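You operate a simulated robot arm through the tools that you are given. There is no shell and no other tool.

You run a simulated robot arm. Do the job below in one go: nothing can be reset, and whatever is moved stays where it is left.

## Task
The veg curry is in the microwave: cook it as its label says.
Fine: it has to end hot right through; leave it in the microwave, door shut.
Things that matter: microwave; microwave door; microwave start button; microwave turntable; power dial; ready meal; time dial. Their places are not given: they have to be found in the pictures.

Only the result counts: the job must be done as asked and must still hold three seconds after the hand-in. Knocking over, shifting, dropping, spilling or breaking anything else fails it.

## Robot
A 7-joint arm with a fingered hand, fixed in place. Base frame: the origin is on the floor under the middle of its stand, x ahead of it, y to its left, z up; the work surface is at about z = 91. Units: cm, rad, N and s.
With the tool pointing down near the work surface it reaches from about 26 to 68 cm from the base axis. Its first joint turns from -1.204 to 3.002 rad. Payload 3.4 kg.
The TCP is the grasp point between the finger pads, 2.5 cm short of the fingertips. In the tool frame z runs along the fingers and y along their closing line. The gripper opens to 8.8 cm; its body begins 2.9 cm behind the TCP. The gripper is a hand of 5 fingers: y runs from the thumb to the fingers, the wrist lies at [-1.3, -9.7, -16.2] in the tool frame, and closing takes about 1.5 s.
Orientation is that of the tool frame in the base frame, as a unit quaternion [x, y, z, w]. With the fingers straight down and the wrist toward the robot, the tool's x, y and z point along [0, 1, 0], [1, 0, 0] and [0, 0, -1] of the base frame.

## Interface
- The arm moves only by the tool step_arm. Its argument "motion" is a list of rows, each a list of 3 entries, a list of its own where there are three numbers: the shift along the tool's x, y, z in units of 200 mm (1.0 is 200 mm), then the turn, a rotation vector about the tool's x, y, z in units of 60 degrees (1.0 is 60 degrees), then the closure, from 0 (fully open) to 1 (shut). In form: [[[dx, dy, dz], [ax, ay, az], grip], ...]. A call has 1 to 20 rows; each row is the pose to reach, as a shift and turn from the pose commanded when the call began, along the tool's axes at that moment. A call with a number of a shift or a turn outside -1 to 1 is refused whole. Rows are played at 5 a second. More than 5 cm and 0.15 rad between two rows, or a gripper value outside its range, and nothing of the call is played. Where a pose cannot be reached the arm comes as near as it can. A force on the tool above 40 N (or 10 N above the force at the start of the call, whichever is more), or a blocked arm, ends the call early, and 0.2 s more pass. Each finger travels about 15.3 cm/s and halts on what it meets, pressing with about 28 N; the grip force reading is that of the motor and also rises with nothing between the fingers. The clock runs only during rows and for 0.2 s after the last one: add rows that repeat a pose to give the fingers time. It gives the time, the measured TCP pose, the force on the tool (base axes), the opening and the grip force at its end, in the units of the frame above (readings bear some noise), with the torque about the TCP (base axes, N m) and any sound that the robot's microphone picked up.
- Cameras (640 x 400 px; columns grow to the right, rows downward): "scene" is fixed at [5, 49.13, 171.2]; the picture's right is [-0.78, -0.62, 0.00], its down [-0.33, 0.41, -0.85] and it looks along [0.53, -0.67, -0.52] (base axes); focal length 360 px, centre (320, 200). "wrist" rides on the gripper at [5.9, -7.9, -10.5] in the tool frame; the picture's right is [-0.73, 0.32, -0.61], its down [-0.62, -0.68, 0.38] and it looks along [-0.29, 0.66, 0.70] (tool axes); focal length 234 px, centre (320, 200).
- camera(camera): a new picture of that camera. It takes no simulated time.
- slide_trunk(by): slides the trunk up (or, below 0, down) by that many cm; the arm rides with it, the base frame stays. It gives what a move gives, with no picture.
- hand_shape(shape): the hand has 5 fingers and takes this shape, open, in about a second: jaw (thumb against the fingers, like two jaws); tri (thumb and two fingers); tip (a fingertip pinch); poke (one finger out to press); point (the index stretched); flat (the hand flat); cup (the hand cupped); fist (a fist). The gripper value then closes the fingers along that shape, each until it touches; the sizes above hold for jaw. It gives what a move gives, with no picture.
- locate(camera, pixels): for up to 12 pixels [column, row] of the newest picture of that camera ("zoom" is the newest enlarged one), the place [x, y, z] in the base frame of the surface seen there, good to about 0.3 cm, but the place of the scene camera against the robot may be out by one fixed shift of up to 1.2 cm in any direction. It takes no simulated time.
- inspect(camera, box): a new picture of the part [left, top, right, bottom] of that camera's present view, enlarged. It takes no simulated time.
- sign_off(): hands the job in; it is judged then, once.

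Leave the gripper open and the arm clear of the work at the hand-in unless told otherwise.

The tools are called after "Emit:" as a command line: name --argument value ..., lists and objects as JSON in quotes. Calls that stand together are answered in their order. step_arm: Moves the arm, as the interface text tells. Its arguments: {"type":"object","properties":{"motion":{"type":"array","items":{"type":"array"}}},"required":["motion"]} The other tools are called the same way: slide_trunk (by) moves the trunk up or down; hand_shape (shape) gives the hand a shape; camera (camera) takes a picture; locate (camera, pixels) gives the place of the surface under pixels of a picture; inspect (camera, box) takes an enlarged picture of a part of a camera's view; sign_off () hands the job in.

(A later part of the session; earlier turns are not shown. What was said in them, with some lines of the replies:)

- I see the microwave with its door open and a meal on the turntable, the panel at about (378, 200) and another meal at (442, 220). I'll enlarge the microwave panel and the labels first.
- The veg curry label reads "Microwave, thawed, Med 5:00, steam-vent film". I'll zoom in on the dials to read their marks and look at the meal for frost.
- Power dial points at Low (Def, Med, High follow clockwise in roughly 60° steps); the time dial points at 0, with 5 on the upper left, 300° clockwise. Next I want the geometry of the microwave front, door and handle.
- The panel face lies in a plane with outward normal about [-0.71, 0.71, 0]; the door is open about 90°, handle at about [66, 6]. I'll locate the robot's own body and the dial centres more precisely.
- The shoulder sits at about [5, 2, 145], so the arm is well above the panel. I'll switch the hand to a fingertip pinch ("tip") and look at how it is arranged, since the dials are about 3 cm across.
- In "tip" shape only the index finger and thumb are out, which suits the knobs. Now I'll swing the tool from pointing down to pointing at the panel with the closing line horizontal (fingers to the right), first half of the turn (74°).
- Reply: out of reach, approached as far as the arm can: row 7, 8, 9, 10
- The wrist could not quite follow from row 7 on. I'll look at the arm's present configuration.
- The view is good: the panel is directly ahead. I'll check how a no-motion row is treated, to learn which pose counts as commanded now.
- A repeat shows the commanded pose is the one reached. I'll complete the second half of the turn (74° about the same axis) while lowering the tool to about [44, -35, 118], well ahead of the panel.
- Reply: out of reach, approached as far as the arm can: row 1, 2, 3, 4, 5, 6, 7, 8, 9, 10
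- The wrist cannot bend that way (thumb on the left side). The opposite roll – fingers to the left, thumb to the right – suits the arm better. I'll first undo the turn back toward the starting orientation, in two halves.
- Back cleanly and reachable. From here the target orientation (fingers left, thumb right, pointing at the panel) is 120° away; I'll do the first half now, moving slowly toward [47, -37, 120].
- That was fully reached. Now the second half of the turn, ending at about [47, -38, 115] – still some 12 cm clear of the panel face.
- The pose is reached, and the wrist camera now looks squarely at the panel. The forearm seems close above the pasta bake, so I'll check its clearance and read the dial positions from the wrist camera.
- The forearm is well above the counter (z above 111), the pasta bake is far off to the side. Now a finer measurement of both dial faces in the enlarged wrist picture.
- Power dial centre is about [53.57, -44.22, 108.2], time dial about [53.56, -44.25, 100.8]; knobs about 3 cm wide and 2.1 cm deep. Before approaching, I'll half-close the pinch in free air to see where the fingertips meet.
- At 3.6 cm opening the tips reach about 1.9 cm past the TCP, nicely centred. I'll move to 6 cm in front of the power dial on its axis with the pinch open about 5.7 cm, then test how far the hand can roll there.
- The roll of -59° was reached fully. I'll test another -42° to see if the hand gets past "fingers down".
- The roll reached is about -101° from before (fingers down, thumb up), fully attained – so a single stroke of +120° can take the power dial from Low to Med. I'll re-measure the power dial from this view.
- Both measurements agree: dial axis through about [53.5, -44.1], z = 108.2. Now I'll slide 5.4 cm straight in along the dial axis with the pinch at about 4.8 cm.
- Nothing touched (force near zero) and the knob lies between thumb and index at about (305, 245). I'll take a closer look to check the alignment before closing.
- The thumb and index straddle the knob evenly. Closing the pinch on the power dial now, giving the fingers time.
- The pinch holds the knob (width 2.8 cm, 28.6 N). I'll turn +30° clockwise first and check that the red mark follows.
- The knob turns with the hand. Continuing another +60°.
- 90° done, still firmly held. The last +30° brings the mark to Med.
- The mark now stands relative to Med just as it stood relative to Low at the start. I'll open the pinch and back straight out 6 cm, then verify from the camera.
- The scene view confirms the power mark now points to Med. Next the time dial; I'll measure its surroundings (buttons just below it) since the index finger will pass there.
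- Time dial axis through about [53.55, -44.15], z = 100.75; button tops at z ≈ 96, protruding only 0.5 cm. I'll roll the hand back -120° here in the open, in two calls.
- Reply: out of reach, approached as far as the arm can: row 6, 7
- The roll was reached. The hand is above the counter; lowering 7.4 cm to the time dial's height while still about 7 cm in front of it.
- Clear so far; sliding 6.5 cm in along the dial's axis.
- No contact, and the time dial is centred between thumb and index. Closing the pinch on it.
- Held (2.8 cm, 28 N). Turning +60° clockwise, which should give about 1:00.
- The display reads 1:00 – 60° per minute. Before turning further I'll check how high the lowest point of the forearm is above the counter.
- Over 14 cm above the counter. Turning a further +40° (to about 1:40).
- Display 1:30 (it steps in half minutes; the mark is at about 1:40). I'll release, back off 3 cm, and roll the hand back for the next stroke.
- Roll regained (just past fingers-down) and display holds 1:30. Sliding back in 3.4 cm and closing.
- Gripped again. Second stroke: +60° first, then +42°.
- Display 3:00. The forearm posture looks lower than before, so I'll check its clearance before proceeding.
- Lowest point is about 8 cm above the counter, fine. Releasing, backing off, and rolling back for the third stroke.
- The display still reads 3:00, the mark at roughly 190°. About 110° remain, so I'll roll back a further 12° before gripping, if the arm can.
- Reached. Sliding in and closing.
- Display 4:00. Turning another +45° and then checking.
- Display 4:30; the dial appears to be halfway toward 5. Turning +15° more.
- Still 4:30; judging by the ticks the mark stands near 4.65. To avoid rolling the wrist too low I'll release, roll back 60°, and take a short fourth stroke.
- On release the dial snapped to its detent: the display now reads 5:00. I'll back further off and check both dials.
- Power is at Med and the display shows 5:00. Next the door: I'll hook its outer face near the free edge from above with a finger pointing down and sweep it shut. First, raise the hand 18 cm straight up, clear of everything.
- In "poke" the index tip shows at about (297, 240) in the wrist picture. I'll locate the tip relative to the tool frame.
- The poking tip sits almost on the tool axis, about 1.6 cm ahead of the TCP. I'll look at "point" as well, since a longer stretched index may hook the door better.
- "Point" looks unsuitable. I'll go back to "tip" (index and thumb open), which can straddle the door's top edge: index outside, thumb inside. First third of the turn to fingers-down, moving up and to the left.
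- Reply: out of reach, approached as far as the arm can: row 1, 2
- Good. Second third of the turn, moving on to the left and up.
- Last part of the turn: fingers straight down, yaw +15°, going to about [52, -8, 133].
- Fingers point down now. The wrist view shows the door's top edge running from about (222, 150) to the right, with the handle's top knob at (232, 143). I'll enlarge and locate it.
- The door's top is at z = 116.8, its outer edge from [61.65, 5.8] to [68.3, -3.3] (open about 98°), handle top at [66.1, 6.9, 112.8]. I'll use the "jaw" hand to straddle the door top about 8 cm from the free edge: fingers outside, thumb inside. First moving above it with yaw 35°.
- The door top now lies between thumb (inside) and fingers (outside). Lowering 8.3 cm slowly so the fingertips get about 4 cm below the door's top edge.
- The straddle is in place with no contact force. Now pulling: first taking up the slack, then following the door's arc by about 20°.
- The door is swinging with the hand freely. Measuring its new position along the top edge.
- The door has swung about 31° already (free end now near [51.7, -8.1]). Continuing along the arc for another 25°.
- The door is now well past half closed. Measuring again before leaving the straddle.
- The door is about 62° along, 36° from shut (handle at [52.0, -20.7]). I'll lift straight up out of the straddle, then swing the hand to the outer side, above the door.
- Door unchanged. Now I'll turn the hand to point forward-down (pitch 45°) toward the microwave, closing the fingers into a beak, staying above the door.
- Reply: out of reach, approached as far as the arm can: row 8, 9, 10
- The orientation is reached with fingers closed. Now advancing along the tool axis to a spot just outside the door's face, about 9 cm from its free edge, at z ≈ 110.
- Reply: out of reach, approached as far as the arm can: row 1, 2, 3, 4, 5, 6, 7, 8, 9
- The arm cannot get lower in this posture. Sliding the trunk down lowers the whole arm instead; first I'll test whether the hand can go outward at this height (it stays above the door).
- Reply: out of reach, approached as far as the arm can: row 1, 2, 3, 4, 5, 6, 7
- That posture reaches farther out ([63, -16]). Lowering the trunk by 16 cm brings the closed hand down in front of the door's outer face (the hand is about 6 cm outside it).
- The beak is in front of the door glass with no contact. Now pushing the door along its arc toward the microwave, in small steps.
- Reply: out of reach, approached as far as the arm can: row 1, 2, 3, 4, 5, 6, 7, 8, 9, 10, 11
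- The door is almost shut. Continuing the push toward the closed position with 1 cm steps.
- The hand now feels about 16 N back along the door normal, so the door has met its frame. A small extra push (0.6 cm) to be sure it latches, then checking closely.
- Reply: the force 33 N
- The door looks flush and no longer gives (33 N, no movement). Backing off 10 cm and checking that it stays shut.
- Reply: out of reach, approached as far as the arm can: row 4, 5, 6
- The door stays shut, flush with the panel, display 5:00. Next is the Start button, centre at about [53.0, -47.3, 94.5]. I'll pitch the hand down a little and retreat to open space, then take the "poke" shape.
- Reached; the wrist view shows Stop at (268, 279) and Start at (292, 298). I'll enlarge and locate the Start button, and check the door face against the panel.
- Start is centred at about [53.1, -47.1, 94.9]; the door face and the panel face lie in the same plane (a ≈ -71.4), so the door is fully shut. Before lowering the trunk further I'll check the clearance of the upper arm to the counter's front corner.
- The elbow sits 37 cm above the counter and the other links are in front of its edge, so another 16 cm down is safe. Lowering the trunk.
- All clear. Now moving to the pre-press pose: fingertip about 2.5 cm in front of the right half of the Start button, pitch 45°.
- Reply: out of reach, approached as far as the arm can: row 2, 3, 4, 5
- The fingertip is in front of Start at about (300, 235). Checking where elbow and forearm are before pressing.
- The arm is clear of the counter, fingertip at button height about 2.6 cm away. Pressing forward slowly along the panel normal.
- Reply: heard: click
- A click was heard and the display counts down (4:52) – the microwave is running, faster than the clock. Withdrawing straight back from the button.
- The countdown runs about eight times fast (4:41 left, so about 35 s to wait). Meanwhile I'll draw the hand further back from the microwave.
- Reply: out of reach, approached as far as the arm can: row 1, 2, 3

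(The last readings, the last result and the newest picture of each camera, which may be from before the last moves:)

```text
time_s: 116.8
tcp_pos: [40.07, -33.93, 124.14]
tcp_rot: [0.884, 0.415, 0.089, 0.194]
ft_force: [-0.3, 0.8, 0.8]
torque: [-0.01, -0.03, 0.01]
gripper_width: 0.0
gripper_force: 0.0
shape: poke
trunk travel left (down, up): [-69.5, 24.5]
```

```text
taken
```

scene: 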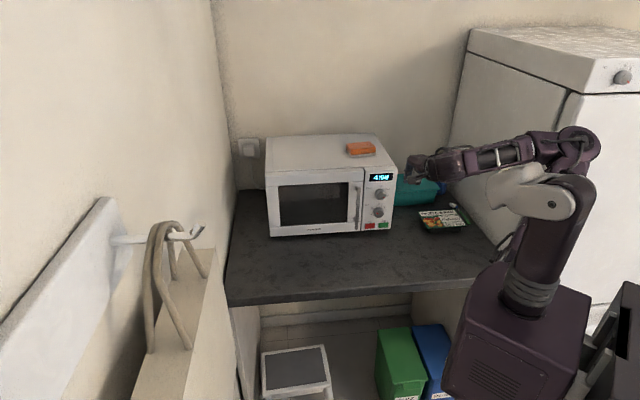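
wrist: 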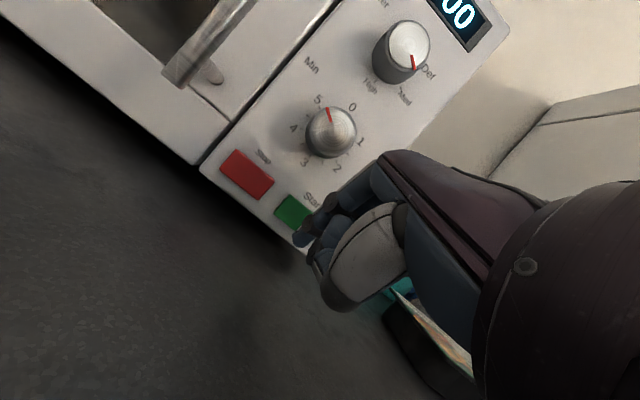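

The arm is clear. I'll open the hand ("jaw") and let the clock run with holding rows until the microwave finishes.

Emit:
hand_shape --shape "jaw"

Emit:
step_arm --motion '[[[0, 0, 0], [0, 0, 0], 0], [[0, 0, 0], [0, 0, 0], 0], [[0, 0, 0], [0, 0, 0], 0], [[0, 0, 0], [0, 0, 0], 0], [[0, 0, 0], [0, 0, 0], 0], [[0, 0, 0], [0, 0, 0], 0], [[0, 0, 0], [0, 0, 0], 0], [[0, 0, 0], [0, 0, 0], 0], [[0, 0, 0], [0, 0, 0], 0], [[0, 0, 0], [0, 0, 0], 0], [[0, 0, 0], [0, 0, 0], 0], [[0, 0, 0], [0, 0, 0], 0], [[0, 0, 0], [0, 0, 0], 0], [[0, 0, 0], [0, 0, 0], 0], [[0, 0, 0], [0, 0, 0], 0], [[0, 0, 0], [0, 0, 0], 0], [[0, 0, 0], [0, 0, 0], 0], [[0, 0, 0], [0, 0, 0], 0], [[0, 0, 0], [0, 0, 0], 0], [[0, 0, 0], [0, 0, 0], 0]]'

Emit:
inspect --camera "scene" --box '[255, 125, 415, 245]'

```text
time_s: 117.7
tcp_pos: [40.15, -33.91, 124.17]
tcp_rot: [0.884, 0.416, 0.09, 0.194]
ft_force: [0.6, 0.0, -0.1]
torque: [0.05, -0.03, 0.02]
gripper_width: 8.79
gripper_force: 0.1
shape: jaw
trunk travel left (down, up): [-69.5, 24.5]
```

```text
time_s: 121.9
tcp_pos: [40.15, -33.96, 124.04]
tcp_rot: [0.884, 0.416, 0.09, 0.194]
ft_force: [0.6, -0.6, 0.0]
torque: [0.01, -0.02, 0.01]
gripper_width: 8.8
gripper_force: 0.0
shape: jaw
trunk travel left (down, up): [-69.5, 24.5]
```

```text
3.33 times, centred on (335, 185) of scene
```

zoom: 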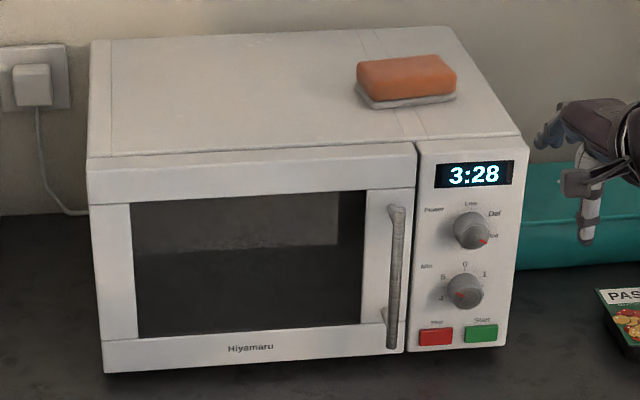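

3:28 left, the door flush and power on Med. Waiting on with more holding rows.

Emit:
step_arm --motion '[[[0, 0, 0], [0, 0, 0], 0], [[0, 0, 0], [0, 0, 0], 0], [[0, 0, 0], [0, 0, 0], 0], [[0, 0, 0], [0, 0, 0], 0], [[0, 0, 0], [0, 0, 0], 0], [[0, 0, 0], [0, 0, 0], 0], [[0, 0, 0], [0, 0, 0], 0], [[0, 0, 0], [0, 0, 0], 0], [[0, 0, 0], [0, 0, 0], 0], [[0, 0, 0], [0, 0, 0], 0], [[0, 0, 0], [0, 0, 0], 0], [[0, 0, 0], [0, 0, 0], 0], [[0, 0, 0], [0, 0, 0], 0], [[0, 0, 0], [0, 0, 0], 0], [[0, 0, 0], [0, 0, 0], 0], [[0, 0, 0], [0, 0, 0], 0], [[0, 0, 0], [0, 0, 0], 0], [[0, 0, 0], [0, 0, 0], 0], [[0, 0, 0], [0, 0, 0], 0], [[0, 0, 0], [0, 0, 0], 0]]'

Emit:
step_arm --motion '[[[0, 0, 0], [0, 0, 0], 0], [[0, 0, 0], [0, 0, 0], 0], [[0, 0, 0], [0, 0, 0], 0], [[0, 0, 0], [0, 0, 0], 0], [[0, 0, 0], [0, 0, 0], 0], [[0, 0, 0], [0, 0, 0], 0], [[0, 0, 0], [0, 0, 0], 0], [[0, 0, 0], [0, 0, 0], 0], [[0, 0, 0], [0, 0, 0], 0], [[0, 0, 0], [0, 0, 0], 0], [[0, 0, 0], [0, 0, 0], 0], [[0, 0, 0], [0, 0, 0], 0], [[0, 0, 0], [0, 0, 0], 0], [[0, 0, 0], [0, 0, 0], 0], [[0, 0, 0], [0, 0, 0], 0], [[0, 0, 0], [0, 0, 0], 0], [[0, 0, 0], [0, 0, 0], 0], [[0, 0, 0], [0, 0, 0], 0], [[0, 0, 0], [0, 0, 0], 0], [[0, 0, 0], [0, 0, 0], 0]]'

Emit:
step_arm --motion '[[[0, 0, 0], [0, 0, 0], 0], [[0, 0, 0], [0, 0, 0], 0], [[0, 0, 0], [0, 0, 0], 0], [[0, 0, 0], [0, 0, 0], 0], [[0, 0, 0], [0, 0, 0], 0], [[0, 0, 0], [0, 0, 0], 0], [[0, 0, 0], [0, 0, 0], 0], [[0, 0, 0], [0, 0, 0], 0], [[0, 0, 0], [0, 0, 0], 0], [[0, 0, 0], [0, 0, 0], 0], [[0, 0, 0], [0, 0, 0], 0], [[0, 0, 0], [0, 0, 0], 0], [[0, 0, 0], [0, 0, 0], 0], [[0, 0, 0], [0, 0, 0], 0], [[0, 0, 0], [0, 0, 0], 0], [[0, 0, 0], [0, 0, 0], 0], [[0, 0, 0], [0, 0, 0], 0], [[0, 0, 0], [0, 0, 0], 0], [[0, 0, 0], [0, 0, 0], 0], [[0, 0, 0], [0, 0, 0], 0]]'

Emit:
inspect --camera "scene" --box '[255, 125, 415, 245]'

```text
time_s: 126.1
tcp_pos: [40.15, -34.02, 124.13]
tcp_rot: [0.884, 0.415, 0.089, 0.195]
ft_force: [-0.3, 0.2, 0.1]
torque: [-0.03, -0.01, 0.01]
gripper_width: 8.78
gripper_force: 0.0
shape: jaw
trunk travel left (down, up): [-69.5, 24.5]
```

```text
time_s: 130.3
tcp_pos: [40.16, -33.99, 124.14]
tcp_rot: [0.884, 0.416, 0.089, 0.194]
ft_force: [0.3, 0.2, -0.6]
torque: [-0.01, -0.03, 0.0]
gripper_width: 8.8
gripper_force: 0.0
shape: jaw
trunk travel left (down, up): [-69.5, 24.5]
```

```text
time_s: 134.5
tcp_pos: [40.1, -33.95, 124.21]
tcp_rot: [0.884, 0.415, 0.09, 0.195]
ft_force: [-0.4, 0.1, -0.1]
torque: [0.02, 0.04, 0.02]
gripper_width: 8.79
gripper_force: 0.0
shape: jaw
trunk travel left (down, up): [-69.5, 24.5]
```

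```text
3.33 times, centred on (335, 185) of scene
```

zoom: 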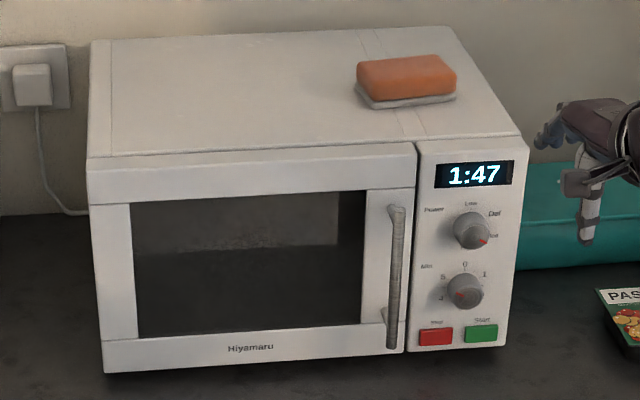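

1:47 left, about 13.5 s of clock. Three to four more holding calls.

Emit:
step_arm --motion '[[[0, 0, 0], [0, 0, 0], 0], [[0, 0, 0], [0, 0, 0], 0], [[0, 0, 0], [0, 0, 0], 0], [[0, 0, 0], [0, 0, 0], 0], [[0, 0, 0], [0, 0, 0], 0], [[0, 0, 0], [0, 0, 0], 0], [[0, 0, 0], [0, 0, 0], 0], [[0, 0, 0], [0, 0, 0], 0], [[0, 0, 0], [0, 0, 0], 0], [[0, 0, 0], [0, 0, 0], 0], [[0, 0, 0], [0, 0, 0], 0], [[0, 0, 0], [0, 0, 0], 0], [[0, 0, 0], [0, 0, 0], 0], [[0, 0, 0], [0, 0, 0], 0], [[0, 0, 0], [0, 0, 0], 0], [[0, 0, 0], [0, 0, 0], 0], [[0, 0, 0], [0, 0, 0], 0], [[0, 0, 0], [0, 0, 0], 0], [[0, 0, 0], [0, 0, 0], 0], [[0, 0, 0], [0, 0, 0], 0]]'

Emit:
step_arm --motion '[[[0, 0, 0], [0, 0, 0], 0], [[0, 0, 0], [0, 0, 0], 0], [[0, 0, 0], [0, 0, 0], 0], [[0, 0, 0], [0, 0, 0], 0], [[0, 0, 0], [0, 0, 0], 0], [[0, 0, 0], [0, 0, 0], 0], [[0, 0, 0], [0, 0, 0], 0], [[0, 0, 0], [0, 0, 0], 0], [[0, 0, 0], [0, 0, 0], 0], [[0, 0, 0], [0, 0, 0], 0], [[0, 0, 0], [0, 0, 0], 0], [[0, 0, 0], [0, 0, 0], 0], [[0, 0, 0], [0, 0, 0], 0], [[0, 0, 0], [0, 0, 0], 0], [[0, 0, 0], [0, 0, 0], 0], [[0, 0, 0], [0, 0, 0], 0], [[0, 0, 0], [0, 0, 0], 0], [[0, 0, 0], [0, 0, 0], 0], [[0, 0, 0], [0, 0, 0], 0], [[0, 0, 0], [0, 0, 0], 0]]'

Emit:
step_arm --motion '[[[0, 0, 0], [0, 0, 0], 0], [[0, 0, 0], [0, 0, 0], 0], [[0, 0, 0], [0, 0, 0], 0], [[0, 0, 0], [0, 0, 0], 0], [[0, 0, 0], [0, 0, 0], 0], [[0, 0, 0], [0, 0, 0], 0], [[0, 0, 0], [0, 0, 0], 0], [[0, 0, 0], [0, 0, 0], 0], [[0, 0, 0], [0, 0, 0], 0], [[0, 0, 0], [0, 0, 0], 0], [[0, 0, 0], [0, 0, 0], 0], [[0, 0, 0], [0, 0, 0], 0], [[0, 0, 0], [0, 0, 0], 0], [[0, 0, 0], [0, 0, 0], 0], [[0, 0, 0], [0, 0, 0], 0], [[0, 0, 0], [0, 0, 0], 0], [[0, 0, 0], [0, 0, 0], 0], [[0, 0, 0], [0, 0, 0], 0], [[0, 0, 0], [0, 0, 0], 0], [[0, 0, 0], [0, 0, 0], 0]]'

Emit:
step_arm --motion '[[[0, 0, 0], [0, 0, 0], 0], [[0, 0, 0], [0, 0, 0], 0], [[0, 0, 0], [0, 0, 0], 0], [[0, 0, 0], [0, 0, 0], 0], [[0, 0, 0], [0, 0, 0], 0], [[0, 0, 0], [0, 0, 0], 0], [[0, 0, 0], [0, 0, 0], 0], [[0, 0, 0], [0, 0, 0], 0], [[0, 0, 0], [0, 0, 0], 0], [[0, 0, 0], [0, 0, 0], 0]]'

Emit:
inspect --camera "scene" --box '[255, 125, 415, 245]'

Emit:
camera --camera "scene"

```text
time_s: 138.7
tcp_pos: [40.11, -33.85, 124.1]
tcp_rot: [0.884, 0.416, 0.089, 0.195]
ft_force: [-0.5, -0.6, 0.4]
torque: [0.01, -0.01, 0.0]
gripper_width: 8.79
gripper_force: 0.1
shape: jaw
trunk travel left (down, up): [-69.5, 24.5]
```

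```text
time_s: 142.9
tcp_pos: [40.12, -33.99, 124.08]
tcp_rot: [0.884, 0.415, 0.09, 0.193]
ft_force: [0.3, -0.6, 0.1]
torque: [0.02, 0.01, 0.01]
gripper_width: 8.82
gripper_force: 0.2
shape: jaw
trunk travel left (down, up): [-69.5, 24.5]
```

```text
time_s: 147.1
tcp_pos: [40.0, -33.97, 124.19]
tcp_rot: [0.884, 0.416, 0.089, 0.194]
ft_force: [0.0, -0.4, 0.1]
torque: [-0.01, 0.01, 0.01]
gripper_width: 8.81
gripper_force: 0.0
shape: jaw
trunk travel left (down, up): [-69.5, 24.5]
```

```text
time_s: 149.3
tcp_pos: [40.21, -33.98, 124.01]
tcp_rot: [0.884, 0.416, 0.09, 0.194]
ft_force: [-0.2, 0.9, 0.0]
torque: [0.01, 0.04, 0.0]
gripper_width: 8.76
gripper_force: 0.0
shape: jaw
trunk travel left (down, up): [-69.5, 24.5]
```

```text
3.33 times, centred on (335, 185) of scene
```

zoom: 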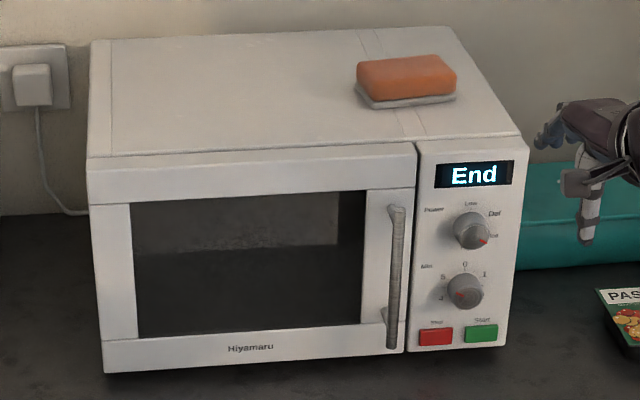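

```text
taken
```

scene: 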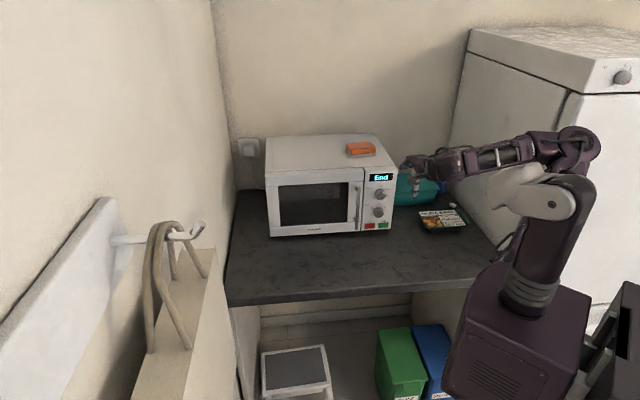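

The display reads "End" and the door is shut. A closer look through the window for the meal's state before handing in.

Emit:
inspect --camera "scene" --box '[280, 175, 350, 230]'

Emit:
inspect --camera "scene" --box '[360, 165, 470, 240]'

```text
7.27 times, centred on (315, 202) of scene
```

zoom: 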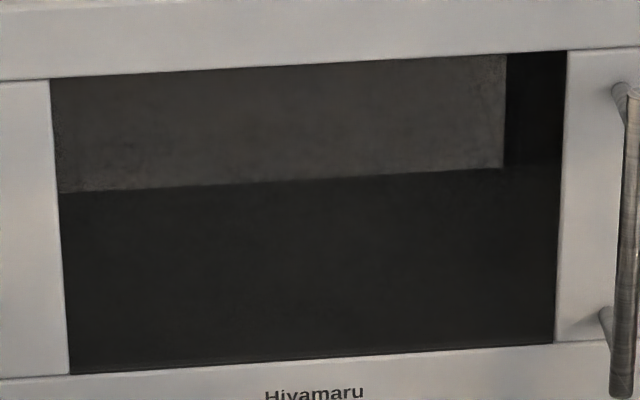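

```text
5.33 times, centred on (415, 202) of scene
```

zoom: 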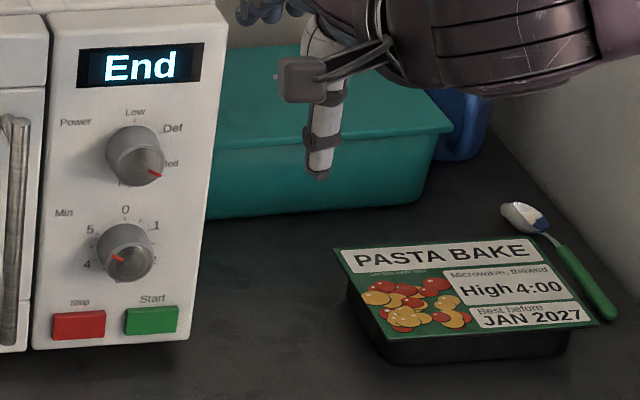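

The full 5:00 at Med has run, the display shows "End", the door is shut and nothing else has moved. The hand is open and clear of the work, so I'm handing in.

Emit:
sign_off

```text
The job is handed in.
```

The veg curry has been cooked as its label says: Med for 5:00. The full time ran down, the display now reads "End", and the curry is still in the microwave with the door shut.

- **Heating:** I couldn't see the meal through the dark door glass at the end, so I haven't confirmed that it is hot right through. The label's time is for a thawed meal, and I saw no frost on it before cooking.
- **Surroundings:** Nothing else appears to have been moved, including the pasta bake, the spoon, the mug, the teal box and the orange sponge on top of the microwave.
- **Arm:** The hand is open and clear of the work.
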